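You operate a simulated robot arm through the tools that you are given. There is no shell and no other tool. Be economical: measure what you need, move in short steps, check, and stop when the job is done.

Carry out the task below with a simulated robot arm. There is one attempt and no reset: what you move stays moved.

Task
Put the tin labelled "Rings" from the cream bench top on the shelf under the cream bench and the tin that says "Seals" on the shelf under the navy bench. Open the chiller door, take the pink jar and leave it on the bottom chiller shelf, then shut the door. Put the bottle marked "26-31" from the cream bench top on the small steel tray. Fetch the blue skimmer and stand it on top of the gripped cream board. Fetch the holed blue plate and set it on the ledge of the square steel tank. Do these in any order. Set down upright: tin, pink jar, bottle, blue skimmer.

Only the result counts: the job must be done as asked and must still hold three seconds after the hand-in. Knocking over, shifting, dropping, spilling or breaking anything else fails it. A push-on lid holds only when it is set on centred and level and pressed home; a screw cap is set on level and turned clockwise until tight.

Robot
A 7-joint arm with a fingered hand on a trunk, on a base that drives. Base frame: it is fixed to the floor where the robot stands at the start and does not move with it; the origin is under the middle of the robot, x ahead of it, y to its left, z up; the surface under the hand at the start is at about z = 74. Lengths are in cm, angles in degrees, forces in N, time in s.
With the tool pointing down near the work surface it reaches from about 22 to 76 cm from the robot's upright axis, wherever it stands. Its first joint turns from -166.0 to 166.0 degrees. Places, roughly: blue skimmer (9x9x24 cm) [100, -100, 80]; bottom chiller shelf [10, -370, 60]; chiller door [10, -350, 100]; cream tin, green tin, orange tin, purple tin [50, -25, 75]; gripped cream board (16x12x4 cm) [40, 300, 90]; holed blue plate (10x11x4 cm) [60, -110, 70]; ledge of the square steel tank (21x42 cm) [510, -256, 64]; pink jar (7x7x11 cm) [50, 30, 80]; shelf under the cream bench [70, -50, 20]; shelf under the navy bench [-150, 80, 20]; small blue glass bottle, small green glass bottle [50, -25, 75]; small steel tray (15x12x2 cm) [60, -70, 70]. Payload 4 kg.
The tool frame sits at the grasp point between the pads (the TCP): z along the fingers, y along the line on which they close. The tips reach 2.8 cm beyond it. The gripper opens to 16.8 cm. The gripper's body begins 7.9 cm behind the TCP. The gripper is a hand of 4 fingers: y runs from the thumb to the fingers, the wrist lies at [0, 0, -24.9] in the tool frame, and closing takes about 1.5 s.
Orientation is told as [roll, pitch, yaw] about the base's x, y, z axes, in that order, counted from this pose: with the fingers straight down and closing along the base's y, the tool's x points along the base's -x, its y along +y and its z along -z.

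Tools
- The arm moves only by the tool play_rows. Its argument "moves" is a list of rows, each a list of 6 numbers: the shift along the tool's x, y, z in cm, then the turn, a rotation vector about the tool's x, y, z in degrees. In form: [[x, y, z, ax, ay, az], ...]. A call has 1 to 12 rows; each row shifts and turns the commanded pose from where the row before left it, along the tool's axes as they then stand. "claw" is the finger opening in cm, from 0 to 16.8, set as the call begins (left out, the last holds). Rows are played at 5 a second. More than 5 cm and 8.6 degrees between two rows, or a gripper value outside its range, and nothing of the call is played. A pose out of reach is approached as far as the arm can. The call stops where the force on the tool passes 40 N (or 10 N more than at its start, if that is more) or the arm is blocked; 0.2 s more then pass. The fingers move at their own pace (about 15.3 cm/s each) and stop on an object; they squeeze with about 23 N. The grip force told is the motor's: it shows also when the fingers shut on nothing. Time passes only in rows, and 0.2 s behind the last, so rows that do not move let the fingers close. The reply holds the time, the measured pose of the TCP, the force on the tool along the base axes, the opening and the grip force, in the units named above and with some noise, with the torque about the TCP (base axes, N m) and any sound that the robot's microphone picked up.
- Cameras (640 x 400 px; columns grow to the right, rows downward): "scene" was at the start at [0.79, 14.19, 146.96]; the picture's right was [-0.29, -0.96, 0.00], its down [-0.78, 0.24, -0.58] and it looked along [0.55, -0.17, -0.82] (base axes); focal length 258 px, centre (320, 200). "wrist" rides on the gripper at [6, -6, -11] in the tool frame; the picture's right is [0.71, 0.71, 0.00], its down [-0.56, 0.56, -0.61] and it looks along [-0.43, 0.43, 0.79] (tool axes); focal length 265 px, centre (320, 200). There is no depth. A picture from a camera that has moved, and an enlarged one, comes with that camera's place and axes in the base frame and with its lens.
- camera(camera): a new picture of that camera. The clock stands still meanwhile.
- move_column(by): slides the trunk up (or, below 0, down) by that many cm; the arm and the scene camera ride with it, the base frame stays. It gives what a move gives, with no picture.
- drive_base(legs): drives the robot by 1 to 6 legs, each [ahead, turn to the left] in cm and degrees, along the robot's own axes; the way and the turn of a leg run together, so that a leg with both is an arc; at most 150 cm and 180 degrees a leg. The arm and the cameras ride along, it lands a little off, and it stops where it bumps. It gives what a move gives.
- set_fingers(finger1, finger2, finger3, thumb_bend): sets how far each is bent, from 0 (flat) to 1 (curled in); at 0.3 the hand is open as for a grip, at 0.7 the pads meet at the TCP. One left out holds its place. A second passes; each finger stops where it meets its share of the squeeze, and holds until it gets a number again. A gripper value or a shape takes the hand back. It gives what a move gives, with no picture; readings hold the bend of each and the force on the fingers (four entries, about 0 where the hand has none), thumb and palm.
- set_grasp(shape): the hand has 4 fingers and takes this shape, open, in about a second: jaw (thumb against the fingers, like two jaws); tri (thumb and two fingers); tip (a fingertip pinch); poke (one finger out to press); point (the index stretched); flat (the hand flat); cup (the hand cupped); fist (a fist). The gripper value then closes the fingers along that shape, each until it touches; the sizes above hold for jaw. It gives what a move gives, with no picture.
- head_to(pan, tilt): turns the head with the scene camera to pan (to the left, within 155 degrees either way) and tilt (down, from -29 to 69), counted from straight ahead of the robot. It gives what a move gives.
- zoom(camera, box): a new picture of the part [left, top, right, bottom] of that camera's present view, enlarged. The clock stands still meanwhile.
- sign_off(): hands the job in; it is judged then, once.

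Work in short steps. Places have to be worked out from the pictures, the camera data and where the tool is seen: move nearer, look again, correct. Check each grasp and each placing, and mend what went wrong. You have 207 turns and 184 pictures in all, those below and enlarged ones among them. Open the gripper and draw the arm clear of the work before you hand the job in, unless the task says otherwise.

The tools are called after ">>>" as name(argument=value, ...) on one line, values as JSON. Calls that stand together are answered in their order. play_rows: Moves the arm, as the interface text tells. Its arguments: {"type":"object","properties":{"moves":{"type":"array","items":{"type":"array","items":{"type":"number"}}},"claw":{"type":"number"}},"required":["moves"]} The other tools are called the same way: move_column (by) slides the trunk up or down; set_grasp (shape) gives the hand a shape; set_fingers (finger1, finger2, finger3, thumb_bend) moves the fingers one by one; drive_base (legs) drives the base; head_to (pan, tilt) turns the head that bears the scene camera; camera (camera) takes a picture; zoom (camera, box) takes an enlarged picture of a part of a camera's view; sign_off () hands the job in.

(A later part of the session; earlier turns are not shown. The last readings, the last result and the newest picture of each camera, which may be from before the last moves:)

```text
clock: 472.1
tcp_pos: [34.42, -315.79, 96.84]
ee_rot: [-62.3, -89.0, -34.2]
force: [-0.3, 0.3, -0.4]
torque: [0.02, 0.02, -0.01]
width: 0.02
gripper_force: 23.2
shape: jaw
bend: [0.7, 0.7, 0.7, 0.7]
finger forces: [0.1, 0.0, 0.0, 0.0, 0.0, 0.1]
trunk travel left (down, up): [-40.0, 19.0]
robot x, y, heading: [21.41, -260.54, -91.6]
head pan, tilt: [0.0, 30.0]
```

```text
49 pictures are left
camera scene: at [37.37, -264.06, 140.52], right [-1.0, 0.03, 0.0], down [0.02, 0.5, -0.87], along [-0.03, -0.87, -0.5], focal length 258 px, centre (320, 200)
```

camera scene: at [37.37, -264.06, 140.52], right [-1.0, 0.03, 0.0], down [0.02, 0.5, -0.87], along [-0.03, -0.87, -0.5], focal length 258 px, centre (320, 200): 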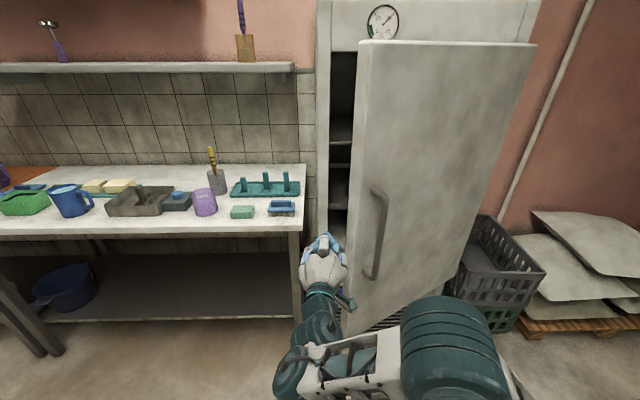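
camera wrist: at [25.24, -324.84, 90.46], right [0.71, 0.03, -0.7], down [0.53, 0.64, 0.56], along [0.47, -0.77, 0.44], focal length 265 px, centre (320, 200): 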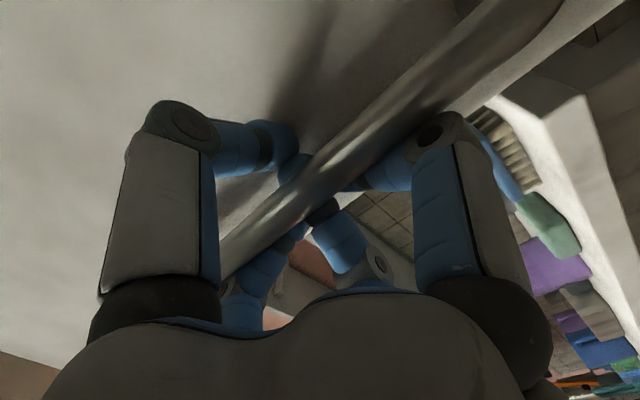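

The door stays put. Advance the closed hand past the door's edge, then turn the robot right to sweep the door open.

>>> play_rows(moves=[[0, 0, 4, 0, 0, 0], [0, 0, 4, 0, 0, 0], [0, 0, 4, 0, 0, 0], [0, 0, 3, 0, 0, 0], [0, 0, 0, 0, 0, 0]])

>>> drive_base(legs=[[0, -20]])

>>> camera(camera="scene")

```text
clock: 473.1
tcp_pos: [35.13, -329.57, 96.51]
ee_rot: [4.5, -89.3, -98.7]
force: [11.6, 7.1, -3.2]
torque: [0.05, -0.91, -1.74]
width: 0.0
gripper_force: 22.8
shape: jaw
bend: [0.7, 0.7, 0.7, 0.7]
finger forces: [0.0, 0.0, 0.0, 0.0, 0.0, 0.0]
trunk travel left (down, up): [-40.0, 19.0]
robot x, y, heading: [21.34, -260.65, -91.3]
head pan, tilt: [0.0, 30.0]
stopped in row 5: the force on the tool passed its limit at 49 N (the readings are from after the stop); the commanded pose is now the measured one
```

```text
clock: 473.9
tcp_pos: [35.24, -329.66, 96.49]
ee_rot: [47.7, -89.1, -141.3]
force: [3.9, 3.2, 1.9]
torque: [0.41, -0.13, -0.64]
width: 0.02
gripper_force: 23.4
shape: jaw
bend: [0.7, 0.7, 0.7, 0.7]
finger forces: [0.0, 0.0, 0.1, 0.0, 0.0, 0.0]
trunk travel left (down, up): [-40.0, 19.0]
robot x, y, heading: [20.79, -260.57, -91.8]
head pan, tilt: [0.0, 30.0]
stopped in leg 1: the force on the tool passed its limit at 53 N (the readings are from after the stop); the commanded pose is now the measured one
```

```text
48 pictures are left
camera scene: at [37.44, -263.95, 140.51], right [-1.0, 0.03, 0.0], down [0.01, 0.5, -0.87], along [-0.03, -0.87, -0.5], focal length 258 px, centre (320, 200)
```

scene: 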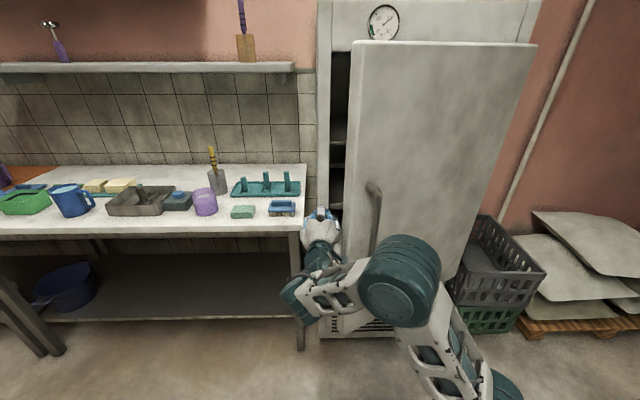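

The wide hand bumps the door edge. Back out and turn the hand 90° about its axis so its thin side faces the gap.

>>> play_rows(moves=[[0, 0, -3, 0, 0, 0], [0, 0, -4, 0, 0, 0], [0, 0, -4, 0, 0, 0], [0, 0, 0, 0, 0, 8], [0, 0, 0, 0, 0, 8], [0, 0, 0, 0, 0, 8], [0, 0, 0, 0, 0, 8], [0, 0, 0, 0, 0, 8], [0, 0, 0, 0, 0, 8], [0, 0, 0, 0, 0, 8], [0, 0, 0, 0, 0, 8], [0, 0, 0, 0, 0, 8]])

>>> play_rows(moves=[[0, 0, 0, 0, 0, 8], [0, 0, 0, 0, 0, 8], [0, 0, 0, 0, 0, 0]])

>>> camera(camera="scene")

>>> camera(camera="wrist")

```text
clock: 476.5
tcp_pos: [35.87, -318.71, 96.7]
ee_rot: [89.2, -17.2, 176.4]
force: [0.2, -0.9, -0.1]
torque: [-0.01, 0.03, 0.02]
width: 0.01
gripper_force: 23.1
shape: jaw
bend: [0.7, 0.7, 0.7, 0.7]
finger forces: [0.0, 0.0, 0.0, 0.0, 0.1, 0.0]
trunk travel left (down, up): [-40.0, 19.0]
robot x, y, heading: [21.38, -260.5, -92.0]
head pan, tilt: [0.0, 30.0]
```

```text
clock: 477.3
tcp_pos: [35.84, -318.7, 96.73]
ee_rot: [89.4, -1.2, 176.2]
force: [-0.1, 0.3, -0.6]
torque: [-0.02, 0.02, -0.01]
width: 0.0
gripper_force: 23.1
shape: jaw
bend: [0.7, 0.7, 0.7, 0.7]
finger forces: [0.1, 0.0, 0.0, 0.0, 0.0, 0.1]
trunk travel left (down, up): [-40.0, 19.0]
robot x, y, heading: [21.59, -260.67, -91.8]
head pan, tilt: [0.0, 30.0]
```

```text
47 pictures are left
camera scene: at [37.39, -264.01, 140.52], right [-1.0, 0.03, 0.0], down [0.02, 0.5, -0.87], along [-0.03, -0.87, -0.5], focal length 258 px, centre (320, 200)
```

scene: 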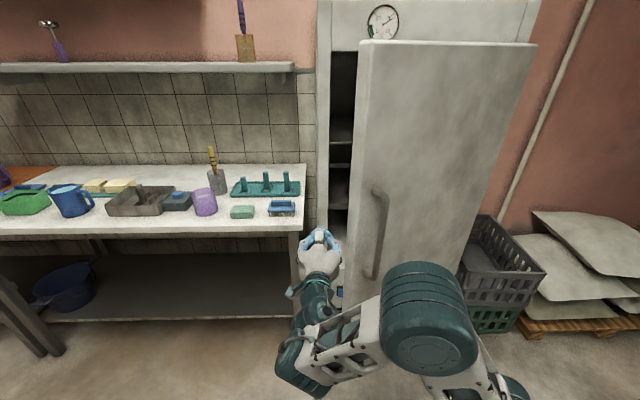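

```text
46 pictures are left
camera wrist: at [42.36, -308.05, 90.6], right [0.72, -0.06, 0.69], down [-0.5, 0.64, 0.58], along [-0.48, -0.76, 0.43], focal length 265 px, centre (320, 200)
```

wrist: 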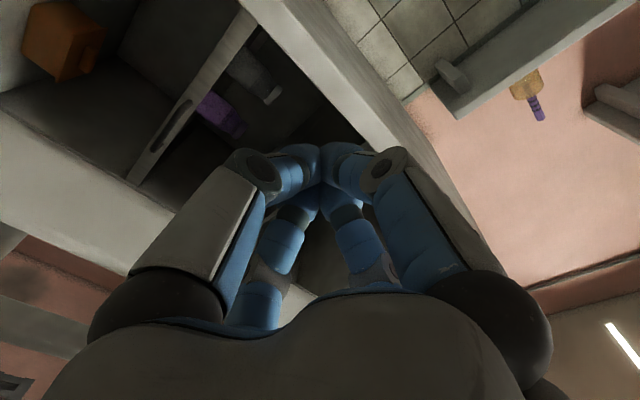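

The view now looks into the chiller through the gap. Shift 3 cm toward the door, advance, then sweep toward -x.

>>> play_rows(moves=[[-1.5, 0, 0, 0, 0, 0], [-1.5, 0, 0, 0, 0, 0], [0, 0, 4, 0, 0, 0], [0, 0, 4, 0, 0, 0], [0, 0, 4, 0, 0, 0], [0, 0, 3, 0, 0, 0], [0, 0, 0, 0, 0, 0]])

>>> play_rows(moves=[[-2, 0, 0, 0, 0, 0], [-2, 0, 0, 0, 0, 0], [-2, 0, 0, 0, 0, 0], [-2, 0, 0, 0, 0, 0], [0, 0, 0, 0, 0, 0]])

>>> camera(camera="scene")

```text
clock: 478.2
tcp_pos: [34.68, -322.83, 96.67]
ee_rot: [89.3, -1.0, 178.7]
force: [12.8, 7.1, -4.9]
torque: [-0.09, -0.19, -0.68]
width: 0.0
gripper_force: 23.1
shape: jaw
bend: [0.7, 0.7, 0.7, 0.7]
finger forces: [0.1, 0.1, 15.3, 0.1, 0.0, 0.0]
trunk travel left (down, up): [-40.0, 19.0]
robot x, y, heading: [21.49, -260.1, -91.4]
head pan, tilt: [0.0, 30.0]
stopped in row 4: the force on the tool passed its limit at 46 N (the readings are from after the stop); the commanded pose is now the measured one
```

```text
clock: 478.6
tcp_pos: [34.74, -322.59, 96.67]
ee_rot: [89.3, -0.8, -179.6]
force: [11.9, 6.3, -0.9]
torque: [0.0, 0.04, -0.6]
width: 0.01
gripper_force: 22.8
shape: jaw
bend: [0.7, 0.7, 0.7, 0.7]
finger forces: [0.0, 0.0, 14.0, 0.0, 0.0, 0.1]
trunk travel left (down, up): [-40.0, 19.0]
robot x, y, heading: [21.68, -260.66, -90.9]
head pan, tilt: [0.0, 30.0]
stopped in row 1: the force on the tool passed its limit at 47 N (the readings are from after the stop); the commanded pose is now the measured one
```

```text
45 pictures are left
camera scene: at [37.63, -263.61, 140.5], right [-1.0, 0.01, 0.0], down [0.01, 0.5, -0.87], along [-0.01, -0.87, -0.5], focal length 258 px, centre (320, 200)
```

scene: 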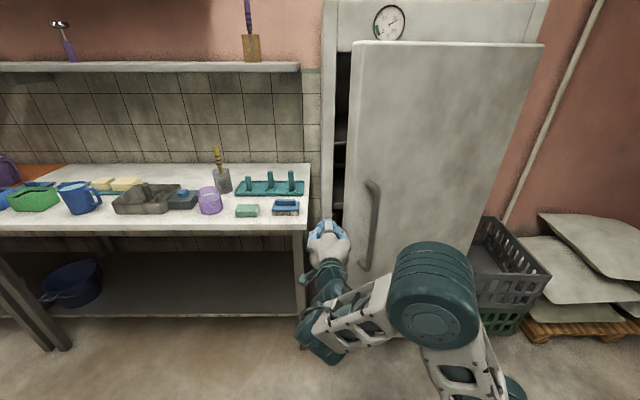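

The edge is slightly further out; back off, shift +4 cm, advance beside the edge, then sweep.

>>> play_rows(moves=[[0, 0, -3, 0, 0, 0], [2, 0, 0, 0, 0, 0], [1.8, 0, 0, 0, 0, 0], [0, 0, 4, 0, 0, 0], [0, 0, 4, 0, 0, 0], [0, 0, 4, 0, 0, 0], [0, 0, 0, 0, 0, 0]])

>>> camera(camera="scene")

```text
clock: 480.2
tcp_pos: [38.14, -331.81, 96.49]
ee_rot: [89.4, -0.8, 179.8]
force: [-0.1, -1.3, -0.9]
torque: [-0.03, 0.0, -0.01]
width: 0.0
gripper_force: 23.0
shape: jaw
bend: [0.7, 0.7, 0.7, 0.7]
finger forces: [0.1, 0.1, 0.0, 0.0, 0.0, 0.0]
trunk travel left (down, up): [-40.0, 19.0]
robot x, y, heading: [21.37, -260.39, -90.9]
head pan, tilt: [0.0, 30.0]
```

```text
44 pictures are left
camera scene: at [37.46, -263.77, 140.51], right [-1.0, 0.02, 0.0], down [0.01, 0.5, -0.87], along [-0.01, -0.87, -0.5], focal length 258 px, centre (320, 200)
```

scene: 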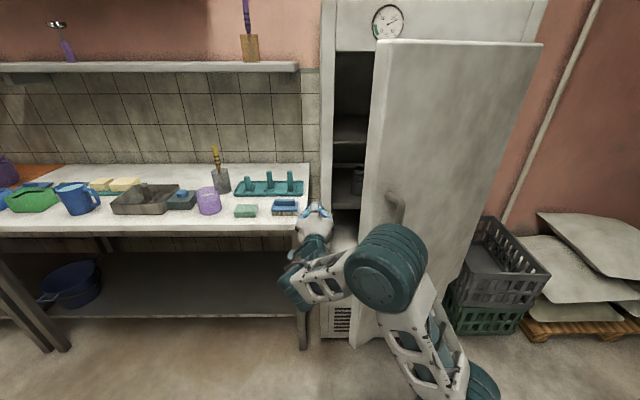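

The hand is now inside the gap. Sweep toward -x.

>>> play_rows(moves=[[-3.5, 0, -0.8, 0, 0, 0], [-3.5, 0, -0.8, 0, 0, 0], [-3.5, 0, -0.8, 0, 0, 0], [-3.5, 0, -0.8, 0, 0, 0], [-3.5, 0, -1.2, 0, 0, 0], [-3.5, 0, -1.2, 0, 0, 0], [-3.5, 0, -1.2, 0, 0, 0], [-3.5, 0, -1.2, 0, 0, 0], [0, 0, 0, 0, 0, 0]])

>>> camera(camera="scene")

```text
clock: 481.0
tcp_pos: [30.3, -329.09, 96.63]
ee_rot: [89.3, -0.6, -178.3]
force: [8.4, 4.4, 3.8]
torque: [0.62, 0.19, -1.5]
width: 0.0
gripper_force: 23.4
shape: jaw
bend: [0.7, 0.7, 0.7, 0.7]
finger forces: [0.0, 0.0, 0.0, 0.0, 0.0, 0.0]
trunk travel left (down, up): [-40.0, 19.0]
robot x, y, heading: [21.38, -260.31, -90.2]
head pan, tilt: [0.0, 30.0]
stopped in row 3: the force on the tool passed its limit at 49 N (the readings are from after the stop); the commanded pose is now the measured one
```

```text
43 pictures are left
camera scene: at [37.6, -263.52, 140.52], right [-1.0, 0.01, 0.0], down [0.0, 0.5, -0.87], along [-0.01, -0.87, -0.5], focal length 258 px, centre (320, 200)
```

scene: 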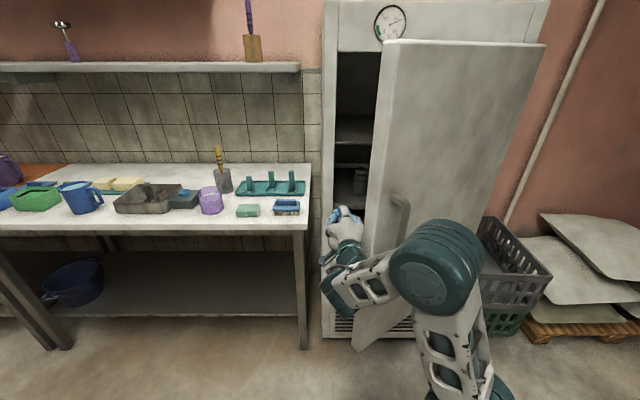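

The elbow blocks the door from outside. I'll withdraw and reposition the robot on the +x side, facing -x, so the arm stays on the inner side of the door.

>>> play_rows(moves=[[3, 0, 0, 0, 0, 0], [3, 0, 0, 0, 0, 0], [2, 0, 0, 0, 0, 0], [0, 0, -4.5, 0, 0, 0], [0, 0, -4.5, 0, 0, 0], [0, 0, -4.5, 0, 0, 0], [0, 0, 0, 0, 0, 0]])

>>> drive_base(legs=[[-25, 0], [0, -126.5]])

>>> drive_base(legs=[[-109, 0], [0, 36.5]])

>>> head_to(pan=15, tilt=30)

>>> camera(camera="scene")

```text
clock: 482.6
tcp_pos: [36.86, -318.09, 97.27]
ee_rot: [88.2, -0.5, -178.1]
force: [0.2, -0.1, -0.4]
torque: [-0.04, 0.0, 0.02]
width: 0.0
gripper_force: 23.2
shape: jaw
bend: [0.7, 0.7, 0.7, 0.7]
finger forces: [0.0, 0.0, 0.1, 0.1, 0.0, 0.1]
out of reach, approached as far as the arm can: row 6
trunk travel left (down, up): [-40.0, 19.0]
robot x, y, heading: [21.21, -260.22, -90.8]
head pan, tilt: [0.0, 30.0]
```

```text
clock: 489.6
tcp_pos: [-34.13, -213.89, 97.18]
ee_rot: [88.1, -0.6, 55.7]
force: [-0.4, 0.6, 0.7]
torque: [0.0, 0.0, -0.02]
width: 0.0
gripper_force: 23.1
shape: jaw
bend: [0.7, 0.7, 0.7, 0.7]
finger forces: [0.1, 0.0, 0.0, 0.1, 0.1, 0.0]
trunk travel left (down, up): [-40.0, 19.0]
robot x, y, heading: [21.27, -235.64, 143.2]
head pan, tilt: [0.0, 30.0]
```

```text
clock: 496.9
tcp_pos: [51.47, -316.54, 97.24]
ee_rot: [88.1, -0.5, 92.7]
force: [0.0, -0.1, 0.4]
torque: [-0.04, 0.0, 0.01]
width: 0.01
gripper_force: 22.5
shape: jaw
bend: [0.7, 0.7, 0.7, 0.7]
finger forces: [0.1, 0.0, 0.1, 0.0, 0.0, 0.0]
trunk travel left (down, up): [-40.0, 19.0]
robot x, y, heading: [108.96, -300.42, -179.8]
head pan, tilt: [0.0, 30.0]
```

```text
clock: 497.7
tcp_pos: [51.46, -316.67, 97.3]
ee_rot: [88.0, -0.4, 92.7]
force: [0.5, 0.0, -0.7]
torque: [-0.02, -0.01, -0.03]
width: 0.0
gripper_force: 23.0
shape: jaw
bend: [0.7, 0.7, 0.7, 0.7]
finger forces: [0.1, 0.1, 0.1, 0.0, 0.0, 0.1]
trunk travel left (down, up): [-40.0, 19.0]
robot x, y, heading: [108.75, -300.38, -180.0]
head pan, tilt: [15.0, 30.0]
```

```text
42 pictures are left
camera scene: at [105.96, -318.98, 140.52], right [-0.26, 0.97, 0.0], down [0.48, 0.13, -0.87], along [-0.84, -0.22, -0.5], focal length 258 px, centre (320, 200)
```

scene: 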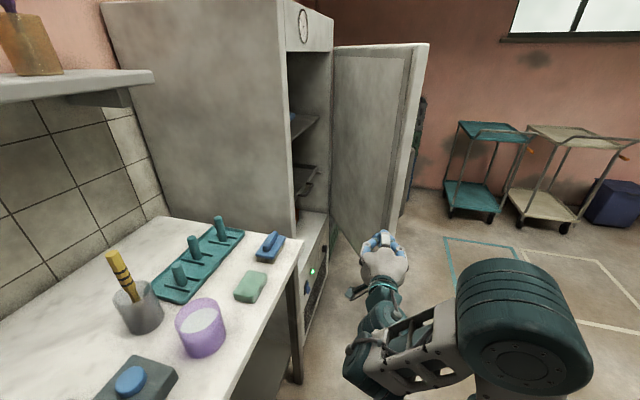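

Now the hand is on the inner side. Drive ahead to push the door further open.

>>> drive_base(legs=[[45, 0]])

>>> drive_base(legs=[[35, 0]])

>>> camera(camera="scene")

```text
clock: 500.4
tcp_pos: [6.69, -316.86, 97.29]
ee_rot: [88.1, -0.5, 92.9]
force: [0.1, 0.7, 0.8]
torque: [-0.02, -0.01, 0.01]
width: 0.0
gripper_force: 23.2
shape: jaw
bend: [0.7, 0.7, 0.7, 0.7]
finger forces: [0.1, 0.0, 0.0, 0.0, 0.1, 0.0]
trunk travel left (down, up): [-40.0, 19.0]
robot x, y, heading: [64.21, -300.09, -180.0]
head pan, tilt: [15.0, 30.0]
```

```text
clock: 502.7
tcp_pos: [-28.17, -317.17, 97.23]
ee_rot: [88.1, -0.5, 93.1]
force: [-1.1, -0.4, 0.9]
torque: [-0.01, 0.01, 0.0]
width: 0.0
gripper_force: 23.2
shape: jaw
bend: [0.7, 0.7, 0.7, 0.7]
finger forces: [0.1, 0.0, 0.0, 0.0, 0.0, 0.0]
trunk travel left (down, up): [-40.0, 19.0]
robot x, y, heading: [28.93, -301.27, -179.7]
head pan, tilt: [15.0, 30.0]
```

```text
41 pictures are left
camera scene: at [26.38, -319.24, 140.52], right [-0.26, 0.96, 0.0], down [0.48, 0.13, -0.87], along [-0.84, -0.23, -0.5], focal length 258 px, centre (320, 200)
```

scene: 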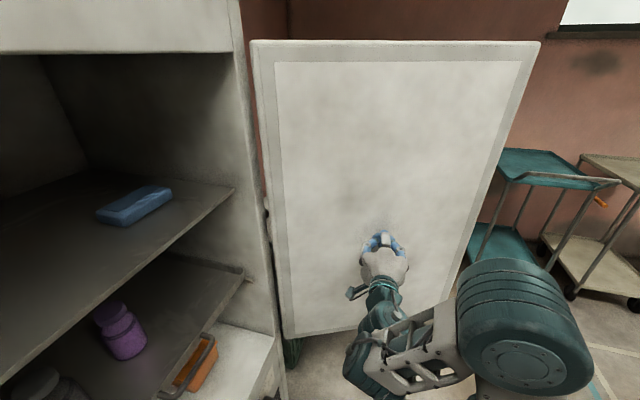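

The door is ~97° open. Back out, restore the hand to vertical, and drive to the pink jar.

>>> drive_base(legs=[[-42, 0], [0, -90], [100, 0], [0, 90], [104, 0]])

>>> play_rows(moves=[[0, 0, 0, 0, 0, -8], [0, 0, 0, 0, 0, -8], [0, 0, 0, 0, 0, -8], [0, 0, 0, 0, 0, -8], [0, 0, 0, 0, 0, -8], [0, 0, 0, 0, 0, -8], [0, 0, 0, 0, 0, -8], [0, 0, 0, 0, 0, -8], [0, 0, 0, 0, 0, -8], [0, 0, 0, 0, 0, -8], [0, 0, 0, 0, 0, -8], [0, 0, 0, 0, 0, 0]], claw=12)

>>> play_rows(moves=[[0, 0, 0, 0, 7.5, 0], [0, 0, 0, 0, 7.5, 0], [0, 0, 0, 0, 7.5, 0], [0, 0, 0, 0, 7.5, 0], [0, 0, 0, 0, 7.5, 0], [0, 0, 0, 0, 7.5, 0], [0, 0, 0, 0, 7.5, 0], [0, 0, 0, 0, 7.5, 0], [0, 0, 0, 0, 7.5, 0], [0, 0, 0, 0, 7.5, 0], [0, 0, 0, 0, 7.5, 0], [0, 0, 0, 0, 7.5, 0]])

>>> head_to(pan=75, tilt=15)

>>> camera(camera="scene")

```text
clock: 522.7
tcp_pos: [-89.74, -215.45, 97.25]
ee_rot: [88.0, -0.5, 92.7]
force: [0.7, -0.1, 0.0]
torque: [-0.02, 0.0, -0.02]
width: 0.02
gripper_force: 22.7
shape: jaw
bend: [0.7, 0.7, 0.7, 0.7]
finger forces: [0.0, 0.0, 0.1, 0.0, 0.0, 0.1]
trunk travel left (down, up): [-40.0, 19.0]
robot x, y, heading: [-32.32, -199.37, 180.4]
head pan, tilt: [15.0, 30.0]
```

```text
clock: 525.3
tcp_pos: [-89.78, -215.41, 97.22]
ee_rot: [35.4, -87.6, 147.1]
force: [-0.4, 0.0, 0.5]
torque: [-0.01, -0.04, 0.0]
width: 12.03
gripper_force: 0.0
shape: jaw
bend: [0.25, 0.25, 0.25, 0.25]
finger forces: [0.0, 0.1, 0.0, 0.1, 0.0, 0.0]
trunk travel left (down, up): [-40.0, 19.0]
robot x, y, heading: [-32.43, -199.44, 180.0]
head pan, tilt: [15.0, 30.0]
```

```text
clock: 527.9
tcp_pos: [-89.78, -215.45, 97.24]
ee_rot: [1.5, 1.9, -177.2]
force: [0.5, -0.1, -0.5]
torque: [-0.05, 0.04, -0.02]
width: 12.01
gripper_force: 0.1
shape: jaw
bend: [0.25, 0.25, 0.25, 0.25]
finger forces: [0.1, 0.1, 0.0, 0.0, 0.0, 0.1]
trunk travel left (down, up): [-40.0, 19.0]
robot x, y, heading: [-32.52, -199.13, 179.6]
head pan, tilt: [15.0, 30.0]
```

```text
clock: 529.2
tcp_pos: [-89.74, -215.48, 97.16]
ee_rot: [1.5, 2.0, -177.4]
force: [0.4, 0.6, -0.1]
torque: [0.0, 0.01, 0.0]
width: 12.03
gripper_force: 0.1
shape: jaw
bend: [0.25, 0.25, 0.25, 0.25]
finger forces: [0.1, 0.0, 0.0, 0.0, 0.0, 0.0]
trunk travel left (down, up): [-40.0, 19.0]
robot x, y, heading: [-32.08, -199.22, 180.1]
head pan, tilt: [75.0, 15.0]
```

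```text
40 pictures are left
camera scene: at [-28.92, -224.48, 142.93], right [-0.97, 0.26, 0.0], down [0.07, 0.25, -0.97], along [-0.25, -0.93, -0.26], focal length 258 px, centre (320, 200)
```

scene: 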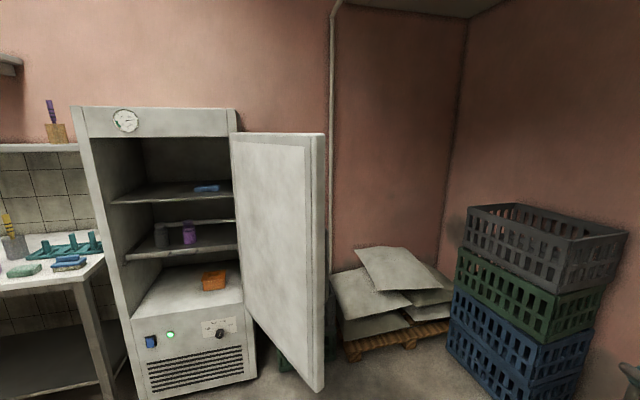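

The door stays open. Drive to the pink jar.

>>> play_rows(moves=[[4, -3, 0, 0, 0, 0], [4, -3, 0, 0, 0, 0], [4, -3, 0, 0, 0, 0], [4, -3, 0, 0, 0, 0], [0, -3, 0, -1.5, -2, 0], [0, 0, 0, 0, 0, 0]])

>>> drive_base(legs=[[0, -90], [115, 0], [114, 0], [0, -90]])

>>> move_column(by=10)

>>> head_to(pan=0, tilt=42)

>>> camera(camera="scene")

```text
clock: 530.6
tcp_pos: [-74.45, -199.62, 97.44]
ee_rot: [2.9, -0.1, -177.5]
force: [0.6, 0.2, 0.6]
torque: [0.03, 0.01, 0.0]
width: 12.01
gripper_force: 0.0
shape: jaw
bend: [0.25, 0.25, 0.25, 0.25]
finger forces: [0.0, 0.0, 0.0, 0.0, 0.0, 0.0]
trunk travel left (down, up): [-40.0, 19.0]
robot x, y, heading: [-32.42, -199.27, -180.0]
head pan, tilt: [75.0, 15.0]
```

```text
clock: 549.5
tcp_pos: [8.68, 29.45, 97.41]
ee_rot: [3.0, -0.1, 2.4]
force: [-0.2, -0.8, -0.6]
torque: [0.0, 0.02, 0.01]
width: 12.0
gripper_force: 0.0
shape: jaw
bend: [0.25, 0.25, 0.25, 0.25]
finger forces: [0.0, 0.0, 0.0, 0.1, 0.1, 0.0]
trunk travel left (down, up): [-40.0, 19.0]
robot x, y, heading: [-33.68, 28.93, 0.1]
head pan, tilt: [75.0, 15.0]
```

```text
clock: 550.9
tcp_pos: [8.72, 29.38, 107.35]
ee_rot: [2.9, -0.1, 2.4]
force: [-0.9, 0.1, -0.1]
torque: [-0.04, 0.01, 0.0]
width: 12.01
gripper_force: 0.0
shape: jaw
bend: [0.25, 0.25, 0.25, 0.25]
finger forces: [0.0, 0.1, 0.0, 0.0, 0.0, 0.0]
trunk travel left (down, up): [-50.0, 9.0]
robot x, y, heading: [-33.66, 29.02, -0.1]
head pan, tilt: [75.0, 15.0]
```

```text
clock: 552.3
tcp_pos: [8.68, 29.39, 107.56]
ee_rot: [3.0, -0.1, 2.4]
force: [-0.6, -0.1, -0.6]
torque: [0.0, -0.01, 0.01]
width: 12.01
gripper_force: 0.0
shape: jaw
bend: [0.25, 0.25, 0.25, 0.25]
finger forces: [0.0, 0.0, 0.0, 0.0, 0.0, 0.1]
trunk travel left (down, up): [-50.0, 9.0]
robot x, y, heading: [-33.25, 29.06, -0.0]
head pan, tilt: [0.0, 42.0]
```

```text
39 pictures are left
camera scene: at [-31.21, 45.25, 148.69], right [0.0, -1.0, 0.0], down [-0.67, 0.0, -0.74], along [0.74, 0.0, -0.67], focal length 258 px, centre (320, 200)
```

scene: 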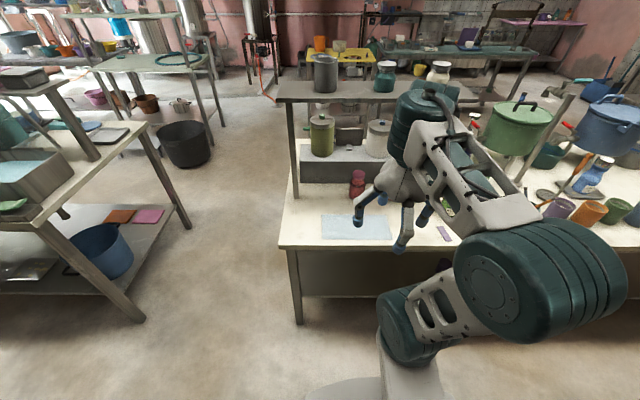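

>>> zoom(camera="scene", box=[330, 150, 394, 214])

>>> play_rows(moves=[[0, 0, 0, 3, 0, 2.4], [0, 0, 0, 0, -8, 0], [0, 0, 0, 0, -8, 0], [0, 0, 0, 0, -8, 0], [0, 0, 0, 0, -8, 0], [0, 0, 0, 0, -8, 0], [0, 0, 0, 0, 0, 0]], claw=12.5)

```text
6.25 times, centred on (362, 182) of scene
camera zoom: at [-31.21, 45.25, 148.69], right [0.0, -1.0, 0.0], down [-0.67, 0.0, -0.74], along [0.74, 0.0, -0.67], focal length 1610 px, centre (58, 312)
```

zoom: 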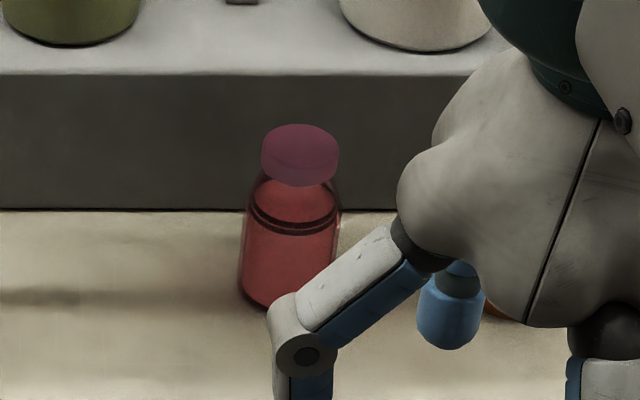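

```text
clock: 553.9
tcp_pos: [8.97, 29.26, 107.49]
ee_rot: [0.0, -40.2, 0.1]
force: [0.0, 0.6, 0.1]
torque: [0.0, 0.03, 0.01]
width: 12.48
gripper_force: 0.1
shape: jaw
bend: [0.24, 0.24, 0.24, 0.24]
finger forces: [0.0, 0.1, 0.0, 0.1, 0.0, 0.0]
out of reach, approached as far as the arm can: row 1
trunk travel left (down, up): [-50.0, 9.0]
robot x, y, heading: [-33.66, 28.76, 0.1]
head pan, tilt: [0.0, 42.0]
```

Jar ≈[53.5,29]. Drive 25 cm ahead and move toward above the jar, then refine with the wrist view.

>>> drive_base(legs=[[25, 0]])

>>> play_rows(moves=[[-2, 0, 4, 0, 0, 0], [-2, 0, 4, 0, 0, 0], [-1, 0, 4, 0, 0, 0], [-1, 0, 4, 0, 0, 0], [0, 0, 0, 0, 0, 0]])

>>> camera(camera="wrist")

>>> camera(camera="scene")

```text
clock: 555.8
tcp_pos: [33.91, 29.38, 107.46]
ee_rot: [0.0, -40.0, 0.0]
force: [0.1, -0.3, 0.0]
torque: [-0.01, -0.01, -0.02]
width: 12.45
gripper_force: 0.2
shape: jaw
bend: [0.24, 0.24, 0.24, 0.24]
finger forces: [0.0, 0.1, 0.0, 0.0, 0.0, 0.0]
trunk travel left (down, up): [-50.0, 9.0]
robot x, y, heading: [-8.61, 28.67, -0.1]
head pan, tilt: [0.0, 42.0]
```

```text
clock: 557.0
tcp_pos: [48.66, 29.25, 99.08]
ee_rot: [-0.1, -40.1, 0.2]
force: [-0.1, 1.1, -0.2]
torque: [0.01, 0.03, -0.02]
width: 12.45
gripper_force: 0.2
shape: jaw
bend: [0.24, 0.24, 0.24, 0.24]
finger forces: [0.0, 0.0, 0.1, 0.0, 0.1, 0.0]
trunk travel left (down, up): [-50.0, 9.0]
robot x, y, heading: [-8.71, 28.82, -0.2]
head pan, tilt: [0.0, 42.0]
```

```text
37 pictures are left
camera wrist: at [36.96, 23.26, 103.59], right [-0.54, 0.71, -0.46], down [0.03, 0.56, 0.83], along [0.84, 0.44, -0.33], focal length 265 px, centre (320, 200)
```

wrist: 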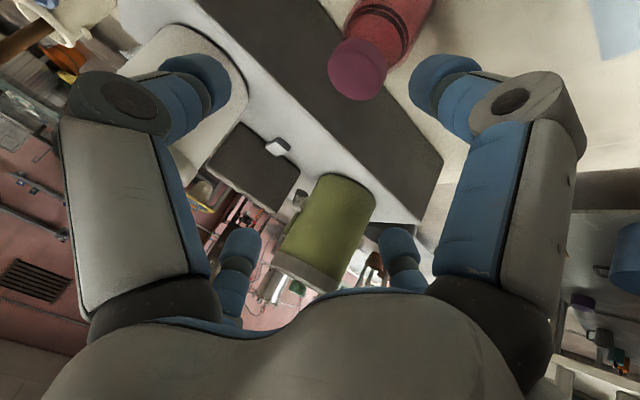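

```text
36 pictures are left
camera scene: at [-6.36, 45.2, 148.69], right [0.0, -1.0, 0.0], down [-0.67, 0.0, -0.74], along [0.74, 0.0, -0.67], focal length 258 px, centre (320, 200)
```

scene: 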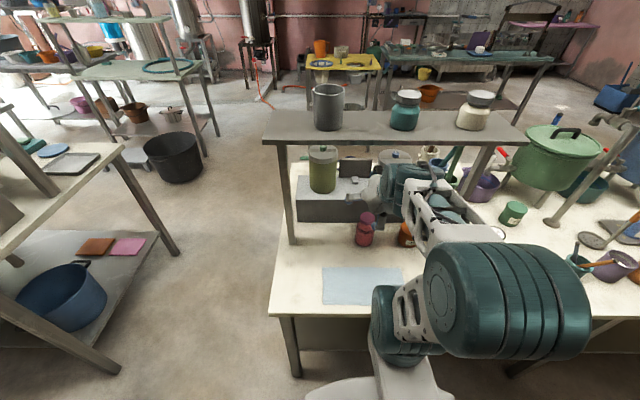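

Lid centre at [53.8,29.25]. Align and descend.

>>> play_rows(moves=[[-0.99, 0, 2.8, 0, 0, 0], [-0.99, 0, 2.8, 0, 0, 0], [2.33, 0, 2.78, 0, 0, 0], [2.33, 0, 2.78, 0, 0, 0], [2.33, 0, 2.78, 0, 0, 0], [1.9, 0, 2.2, 0, 0, 0], [0, 0, 0, 0, 0, 0]])

>>> camera(camera="wrist")

```text
clock: 558.5
tcp_pos: [53.96, 29.3, 82.3]
ee_rot: [-0.1, -40.0, 0.0]
force: [0.0, -0.7, -0.3]
torque: [0.03, -0.01, -0.04]
width: 12.46
gripper_force: 0.0
shape: jaw
bend: [0.24, 0.24, 0.24, 0.24]
finger forces: [0.0, 0.1, 0.1, 0.0, 0.1, 0.0]
trunk travel left (down, up): [-50.0, 9.0]
robot x, y, heading: [-8.99, 28.84, 0.1]
head pan, tilt: [0.0, 42.0]
```

```text
35 pictures are left
camera wrist: at [42.12, 23.35, 86.8], right [-0.54, 0.71, -0.46], down [0.03, 0.56, 0.83], along [0.84, 0.44, -0.33], focal length 265 px, centre (320, 200)
```

wrist: 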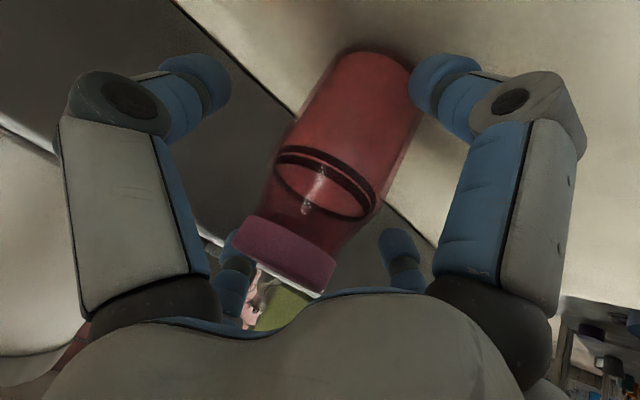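

>>> play_rows(moves=[[0.4, 0, 0.46, 0, 0, 0], [0, 0, 0, 0, 0, 0]])

>>> set_fingers(finger2=0.78, thumb_bend=0.78)

>>> play_rows(moves=[[-1.28, 0, -1.53, 0, 0, 0], [-1.28, 0, -1.53, 0, 0, 0], [-1.28, 0, -1.53, 0, 0, 0], [-1.28, 0, -1.53, 0, 0, 0], [0, 0, 0, 0, 0, 0]])

>>> camera(camera="wrist")

```text
clock: 559.1
tcp_pos: [53.9, 29.39, 81.78]
ee_rot: [0.0, -40.0, 0.2]
force: [-0.1, 0.2, 0.5]
torque: [-0.07, 0.03, -0.01]
width: 12.45
gripper_force: 0.1
shape: jaw
bend: [0.24, 0.24, 0.24, 0.24]
finger forces: [0.0, 0.1, 0.1, 0.1, 0.0, 0.0]
trunk travel left (down, up): [-50.0, 9.0]
robot x, y, heading: [-8.75, 28.44, -0.0]
head pan, tilt: [0.0, 42.0]
```

```text
clock: 560.1
tcp_pos: [53.9, 29.39, 81.66]
ee_rot: [0.0, -40.0, 0.2]
force: [-0.5, -0.6, -0.7]
torque: [-0.01, -0.03, 0.04]
width: 5.96
gripper_force: 15.1
shape: fingers
bend: [0.24, 0.52, 0.24, 0.65]
finger forces: [0.0, 14.6, 0.0, 0.1, 16.3, 0.1]
trunk travel left (down, up): [-50.0, 9.0]
robot x, y, heading: [-8.68, 28.67, 0.3]
head pan, tilt: [0.0, 42.0]
```

```text
clock: 561.4
tcp_pos: [53.78, 29.33, 89.73]
ee_rot: [-0.1, -40.0, 0.0]
force: [-0.3, 0.0, -3.2]
torque: [-0.06, -0.01, 0.01]
width: 5.89
gripper_force: 15.6
shape: fingers
bend: [0.24, 0.52, 0.24, 0.65]
finger forces: [0.0, 14.8, 0.1, 0.1, 16.2, 0.0]
trunk travel left (down, up): [-50.0, 9.0]
robot x, y, heading: [-8.84, 28.74, -0.0]
head pan, tilt: [0.0, 42.0]
```

```text
34 pictures are left
camera wrist: at [42.11, 23.37, 94.19], right [-0.54, 0.71, -0.45], down [0.03, 0.56, 0.83], along [0.84, 0.44, -0.33], focal length 265 px, centre (320, 200)
```

wrist: 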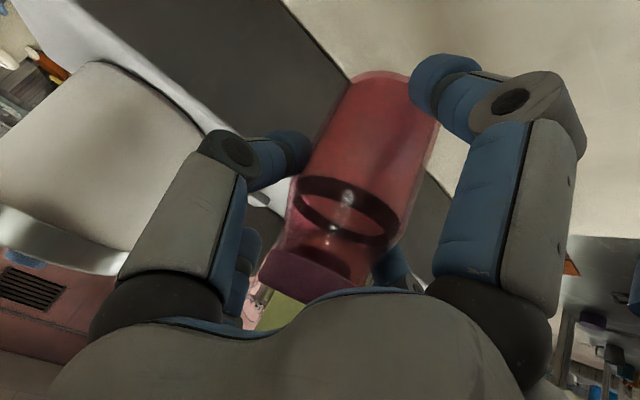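

Jar held (bottom 7.5 cm below TCP). Drive to the chiller.

>>> drive_base(legs=[[-27, 0], [0, -90], [115, 0], [114, 0], [0, 90], [54, 0]])

>>> drive_base(legs=[[0, -90], [20, 0]])

>>> head_to(pan=0, tilt=30)

>>> camera(camera="scene")

```text
clock: 584.5
tcp_pos: [81.18, -199.87, 89.72]
ee_rot: [-0.1, -40.0, 0.0]
force: [0.1, 0.2, -2.9]
torque: [-0.03, -0.02, 0.03]
width: 5.94
gripper_force: 15.7
shape: fingers
bend: [0.24, 0.52, 0.24, 0.65]
finger forces: [0.1, 14.8, 0.0, 0.0, 16.0, 0.1]
trunk travel left (down, up): [-50.0, 9.0]
robot x, y, heading: [18.67, -200.36, -0.0]
head pan, tilt: [0.0, 42.0]
```

```text
clock: 589.9
tcp_pos: [18.95, -282.62, 89.55]
ee_rot: [0.0, -40.0, -90.0]
force: [0.4, 0.2, -3.5]
torque: [0.0, 0.03, -0.01]
width: 5.9
gripper_force: 14.9
shape: fingers
bend: [0.24, 0.52, 0.24, 0.65]
finger forces: [0.0, 14.8, 0.1, 0.1, 16.1, 0.0]
trunk travel left (down, up): [-50.0, 9.0]
robot x, y, heading: [18.81, -220.07, -90.1]
head pan, tilt: [0.0, 42.0]
```

```text
clock: 590.7
tcp_pos: [19.0, -282.75, 89.63]
ee_rot: [0.0, -40.0, -90.0]
force: [-0.7, 0.3, -1.9]
torque: [0.03, 0.04, 0.03]
width: 5.92
gripper_force: 15.5
shape: fingers
bend: [0.24, 0.52, 0.24, 0.65]
finger forces: [0.0, 14.7, 0.0, 0.0, 16.0, 0.0]
trunk travel left (down, up): [-50.0, 9.0]
robot x, y, heading: [18.7, -220.47, -90.2]
head pan, tilt: [0.0, 30.0]
```

```text
33 pictures are left
camera scene: at [34.8, -223.37, 150.51], right [-1.0, 0.0, 0.0], down [0.0, 0.5, -0.87], along [0.0, -0.87, -0.5], focal length 258 px, centre (320, 200)
```

scene: 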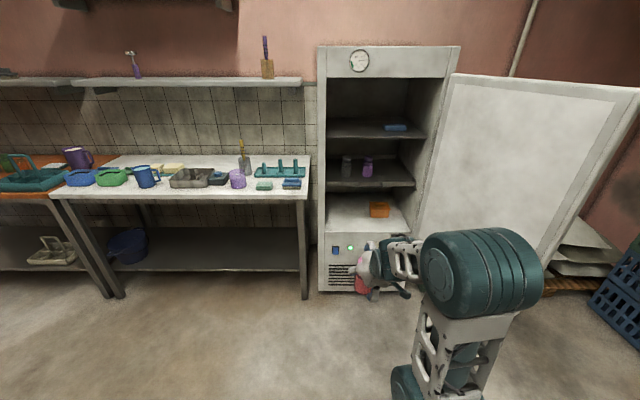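

Interior floor z≈56–57, front y≈-349. Lower the trunk and drive in slowly toward the front-left part of the bottom shelf.

>>> move_column(by=-20)

>>> drive_base(legs=[[58, 0]])

>>> camera(camera="scene")

>>> camera(camera="wrist")

```text
clock: 592.8
tcp_pos: [18.98, -282.65, 69.6]
ee_rot: [0.0, -40.0, -90.1]
force: [0.2, 0.0, -2.8]
torque: [-0.04, 0.06, 0.02]
width: 5.91
gripper_force: 15.9
shape: fingers
bend: [0.24, 0.52, 0.24, 0.65]
finger forces: [0.0, 14.6, 0.0, 0.1, 16.1, 0.1]
trunk travel left (down, up): [-30.0, 29.0]
robot x, y, heading: [18.68, -220.57, -90.2]
head pan, tilt: [0.0, 30.0]
```

```text
clock: 596.1
tcp_pos: [18.69, -340.38, 69.59]
ee_rot: [0.0, -40.0, -90.1]
force: [0.9, 0.7, -2.8]
torque: [0.01, 0.06, -0.01]
width: 5.94
gripper_force: 14.8
shape: fingers
bend: [0.24, 0.52, 0.24, 0.65]
finger forces: [0.0, 14.7, 0.1, 0.0, 15.9, 0.0]
trunk travel left (down, up): [-30.0, 29.0]
robot x, y, heading: [18.52, -278.08, -90.4]
head pan, tilt: [0.0, 30.0]
```

```text
32 pictures are left
camera scene: at [34.58, -281.04, 130.52], right [-1.0, 0.0, 0.0], down [0.0, 0.5, -0.87], along [0.0, -0.87, -0.5], focal length 258 px, centre (320, 200)
```

scene: 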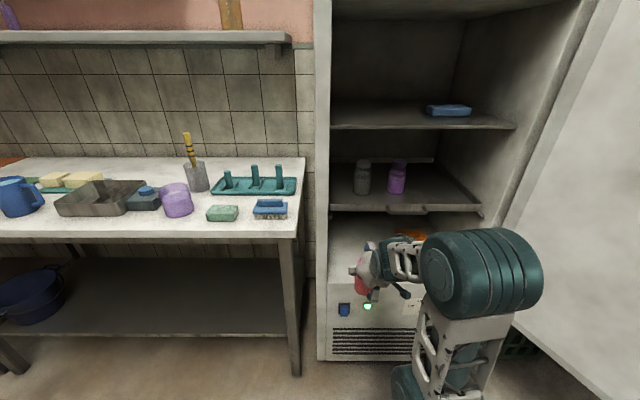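

```text
31 pictures are left
camera wrist: at [12.54, -328.66, 74.16], right [0.71, 0.54, -0.45], down [0.56, -0.03, 0.83], along [0.43, -0.84, -0.33], focal length 265 px, centre (320, 200)
```

wrist: 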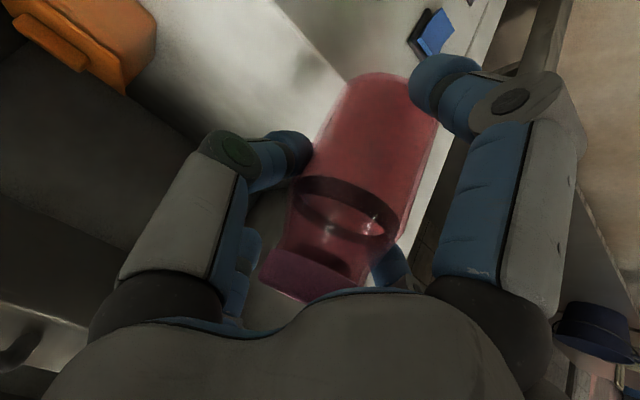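

Floor z≈57.3; middle shelf bottom ≈85. Lower 2 cm and drive in 17 cm.

>>> move_column(by=-2)

>>> drive_base(legs=[[17, 0]])

>>> camera(camera="scene")

>>> camera(camera="wrist")

```text
clock: 596.8
tcp_pos: [18.73, -340.28, 67.58]
ee_rot: [0.0, -39.9, -90.1]
force: [1.3, -0.8, -2.5]
torque: [-0.02, 0.03, 0.0]
width: 5.93
gripper_force: 15.3
shape: fingers
bend: [0.24, 0.52, 0.24, 0.65]
finger forces: [0.0, 14.8, 0.1, 0.0, 15.9, 0.0]
trunk travel left (down, up): [-28.0, 31.0]
robot x, y, heading: [18.61, -278.22, -90.5]
head pan, tilt: [0.0, 30.0]
```

```text
clock: 598.2
tcp_pos: [18.59, -357.48, 67.61]
ee_rot: [-0.1, -39.9, -90.0]
force: [-0.5, -0.3, -3.4]
torque: [-0.03, 0.02, -0.05]
width: 5.93
gripper_force: 15.5
shape: fingers
bend: [0.24, 0.52, 0.24, 0.65]
finger forces: [0.1, 14.7, 0.1, 0.0, 16.0, 0.1]
trunk travel left (down, up): [-28.0, 31.0]
robot x, y, heading: [18.43, -295.13, -89.9]
head pan, tilt: [0.0, 30.0]
```

```text
30 pictures are left
camera scene: at [34.5, -298.04, 128.52], right [-1.0, 0.0, 0.0], down [0.0, 0.5, -0.87], along [0.0, -0.87, -0.5], focal length 258 px, centre (320, 200)
```

scene: 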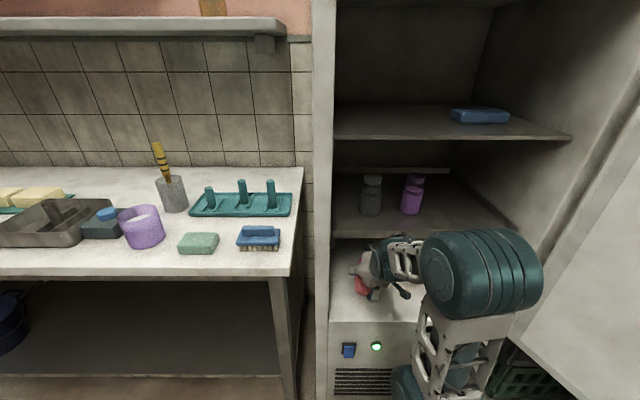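

```text
29 pictures are left
camera wrist: at [12.48, -345.66, 72.15], right [0.71, 0.54, -0.45], down [0.56, -0.03, 0.83], along [0.43, -0.84, -0.33], focal length 265 px, centre (320, 200)
```

wrist: 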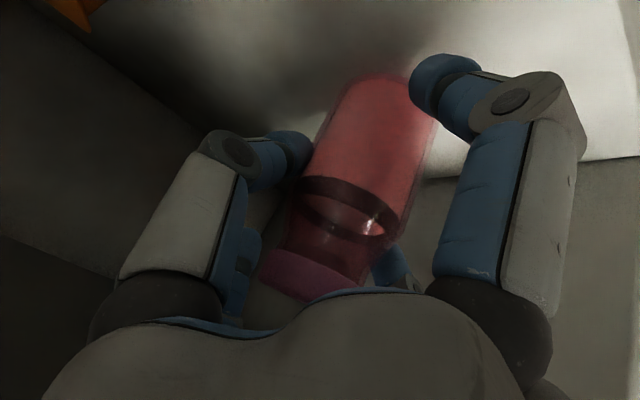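

Inside, well clear of the shelf above. Lower in small steps.

>>> move_column(by=-2)

>>> play_rows(moves=[[0.26, 0, 0.3, 0, 0, 0], [0, 0, 0, 0, 0, 0]])

```text
clock: 598.9
tcp_pos: [18.55, -357.39, 65.61]
ee_rot: [0.0, -39.9, -90.1]
force: [0.3, 0.7, -2.9]
torque: [0.0, 0.02, -0.01]
width: 5.89
gripper_force: 15.4
shape: fingers
bend: [0.24, 0.52, 0.24, 0.65]
finger forces: [0.1, 14.7, 0.0, 0.0, 15.9, 0.0]
trunk travel left (down, up): [-26.0, 33.0]
robot x, y, heading: [18.28, -294.98, -90.0]
head pan, tilt: [0.0, 30.0]
```

```text
clock: 599.5
tcp_pos: [18.62, -357.4, 65.15]
ee_rot: [-0.1, -39.9, -90.1]
force: [0.1, -0.1, -2.6]
torque: [0.01, 0.05, -0.02]
width: 5.9
gripper_force: 14.9
shape: fingers
bend: [0.24, 0.52, 0.24, 0.65]
finger forces: [0.0, 14.7, 0.0, 0.1, 15.9, 0.0]
trunk travel left (down, up): [-26.0, 33.0]
robot x, y, heading: [18.08, -294.82, -90.3]
head pan, tilt: [0.0, 30.0]
```

>>> play_rows(moves=[[0.26, 0, 0.3, 0, 0, 0], [0, 0, 0, 0, 0, 0]])

>>> play_rows(moves=[[0.19, 0, 0.23, 0, 0, 0], [0, 0, 0, 0, 0, 0]])

```text
clock: 600.1
tcp_pos: [18.66, -357.4, 64.85]
ee_rot: [-0.1, -39.8, -90.1]
force: [-0.2, -0.3, -2.6]
torque: [0.0, 0.05, -0.01]
width: 5.92
gripper_force: 15.5
shape: fingers
bend: [0.24, 0.52, 0.24, 0.65]
finger forces: [0.0, 14.7, 0.1, 0.0, 15.9, 0.0]
trunk travel left (down, up): [-26.0, 33.0]
robot x, y, heading: [18.34, -294.82, -90.3]
head pan, tilt: [0.0, 30.0]
```

```text
clock: 600.7
tcp_pos: [18.58, -357.41, 64.55]
ee_rot: [-0.1, -39.9, -90.2]
force: [1.2, 1.1, -2.5]
torque: [0.01, 0.03, -0.02]
width: 5.93
gripper_force: 15.3
shape: fingers
bend: [0.24, 0.52, 0.24, 0.65]
finger forces: [0.0, 14.7, 0.0, 0.0, 15.9, 0.0]
trunk travel left (down, up): [-26.0, 33.0]
robot x, y, heading: [18.17, -294.77, -90.4]
head pan, tilt: [0.0, 30.0]
```

>>> play_rows(moves=[[0.19, 0, 0.23, 0, 0, 0], [0, 0, 0, 0, 0, 0]])

>>> play_rows(moves=[[0.19, 0, 0.23, 0, 0, 0], [0, 0, 0, 0, 0, 0]])

```text
clock: 601.3
tcp_pos: [18.57, -357.45, 64.11]
ee_rot: [-0.1, -39.9, -90.1]
force: [0.8, -0.1, -2.7]
torque: [-0.02, 0.06, -0.01]
width: 5.96
gripper_force: 15.6
shape: fingers
bend: [0.24, 0.52, 0.24, 0.65]
finger forces: [0.1, 14.7, 0.0, 0.0, 15.8, 0.0]
trunk travel left (down, up): [-26.0, 33.0]
robot x, y, heading: [18.14, -294.85, -90.0]
head pan, tilt: [0.0, 30.0]
```

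```text
clock: 601.9
tcp_pos: [18.59, -357.36, 63.99]
ee_rot: [-0.1, -39.8, -90.1]
force: [-0.4, 0.8, -3.1]
torque: [-0.01, 0.05, -0.01]
width: 5.91
gripper_force: 15.6
shape: fingers
bend: [0.24, 0.52, 0.24, 0.65]
finger forces: [0.0, 14.7, 0.0, 0.1, 15.8, 0.0]
trunk travel left (down, up): [-26.0, 33.0]
robot x, y, heading: [18.39, -294.77, -90.4]
head pan, tilt: [0.0, 30.0]
```

>>> play_rows(moves=[[0.19, 0, 0.23, 0, 0, 0], [0, 0, 0, 0, 0, 0]])

>>> play_rows(moves=[[0.19, 0, 0.23, 0, 0, 0], [0, 0, 0, 0, 0, 0]])

>>> zoom(camera="wrist", box=[220, 20, 540, 220])

```text
clock: 602.5
tcp_pos: [18.64, -357.36, 63.74]
ee_rot: [0.0, -40.1, -90.2]
force: [0.5, -1.5, 0.9]
torque: [0.01, -0.07, -0.02]
width: 5.9
gripper_force: 15.6
shape: fingers
bend: [0.24, 0.52, 0.24, 0.65]
finger forces: [0.0, 15.2, 0.0, 0.0, 16.2, 0.0]
trunk travel left (down, up): [-26.0, 33.0]
robot x, y, heading: [18.3, -294.94, -90.6]
head pan, tilt: [0.0, 30.0]
```

```text
clock: 603.1
tcp_pos: [18.44, -357.45, 63.46]
ee_rot: [0.0, -40.2, -90.1]
force: [-1.2, -3.0, 7.2]
torque: [-0.04, -0.28, -0.1]
width: 5.9
gripper_force: 15.6
shape: fingers
bend: [0.24, 0.52, 0.24, 0.65]
finger forces: [0.1, 15.0, 0.1, 0.1, 16.6, 0.0]
trunk travel left (down, up): [-26.0, 33.0]
robot x, y, heading: [18.27, -294.45, -90.4]
head pan, tilt: [0.0, 30.0]
```

```text
2.00 times, centred on (380, 120) of wrist
camera zoom: at [12.42, -345.68, 67.92], right [0.71, 0.54, -0.46], down [0.56, -0.03, 0.83], along [0.43, -0.84, -0.32], focal length 531 px, centre (200, 360)
```

zoom: 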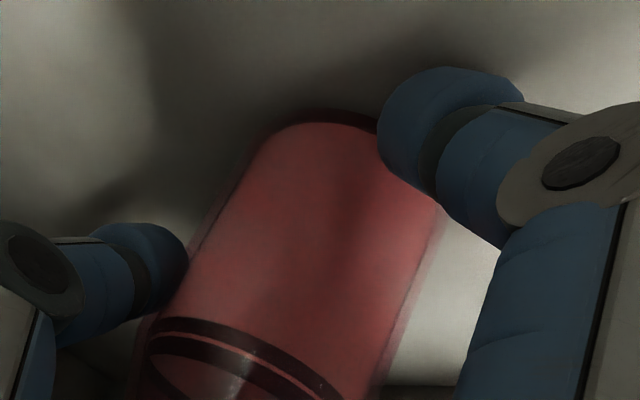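

In contact with the shelf (≈10 N). Release and check.

>>> set_fingers(finger2=0.34, thumb_bend=0.42)

>>> camera(camera="wrist")

```text
clock: 604.1
tcp_pos: [18.48, -357.39, 63.31]
ee_rot: [0.0, -39.9, -90.1]
force: [-0.4, -0.4, 0.0]
torque: [-0.04, -0.03, -0.01]
width: 8.4
gripper_force: 0.1
shape: fingers
bend: [0.24, 0.34, 0.24, 0.42]
finger forces: [0.0, 0.0, 0.0, 0.0, 0.0, 0.0]
trunk travel left (down, up): [-26.0, 33.0]
robot x, y, heading: [18.31, -294.87, -90.1]
head pan, tilt: [0.0, 30.0]
```

```text
27 pictures are left
camera wrist: at [12.47, -345.65, 67.86], right [0.71, 0.54, -0.45], down [0.56, -0.03, 0.83], along [0.43, -0.84, -0.33], focal length 265 px, centre (320, 200)
```

wrist: 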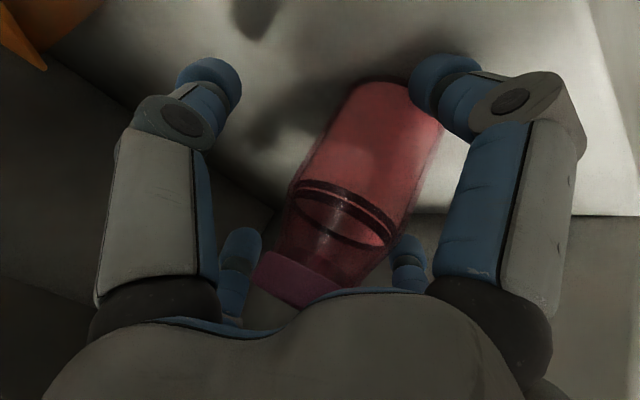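

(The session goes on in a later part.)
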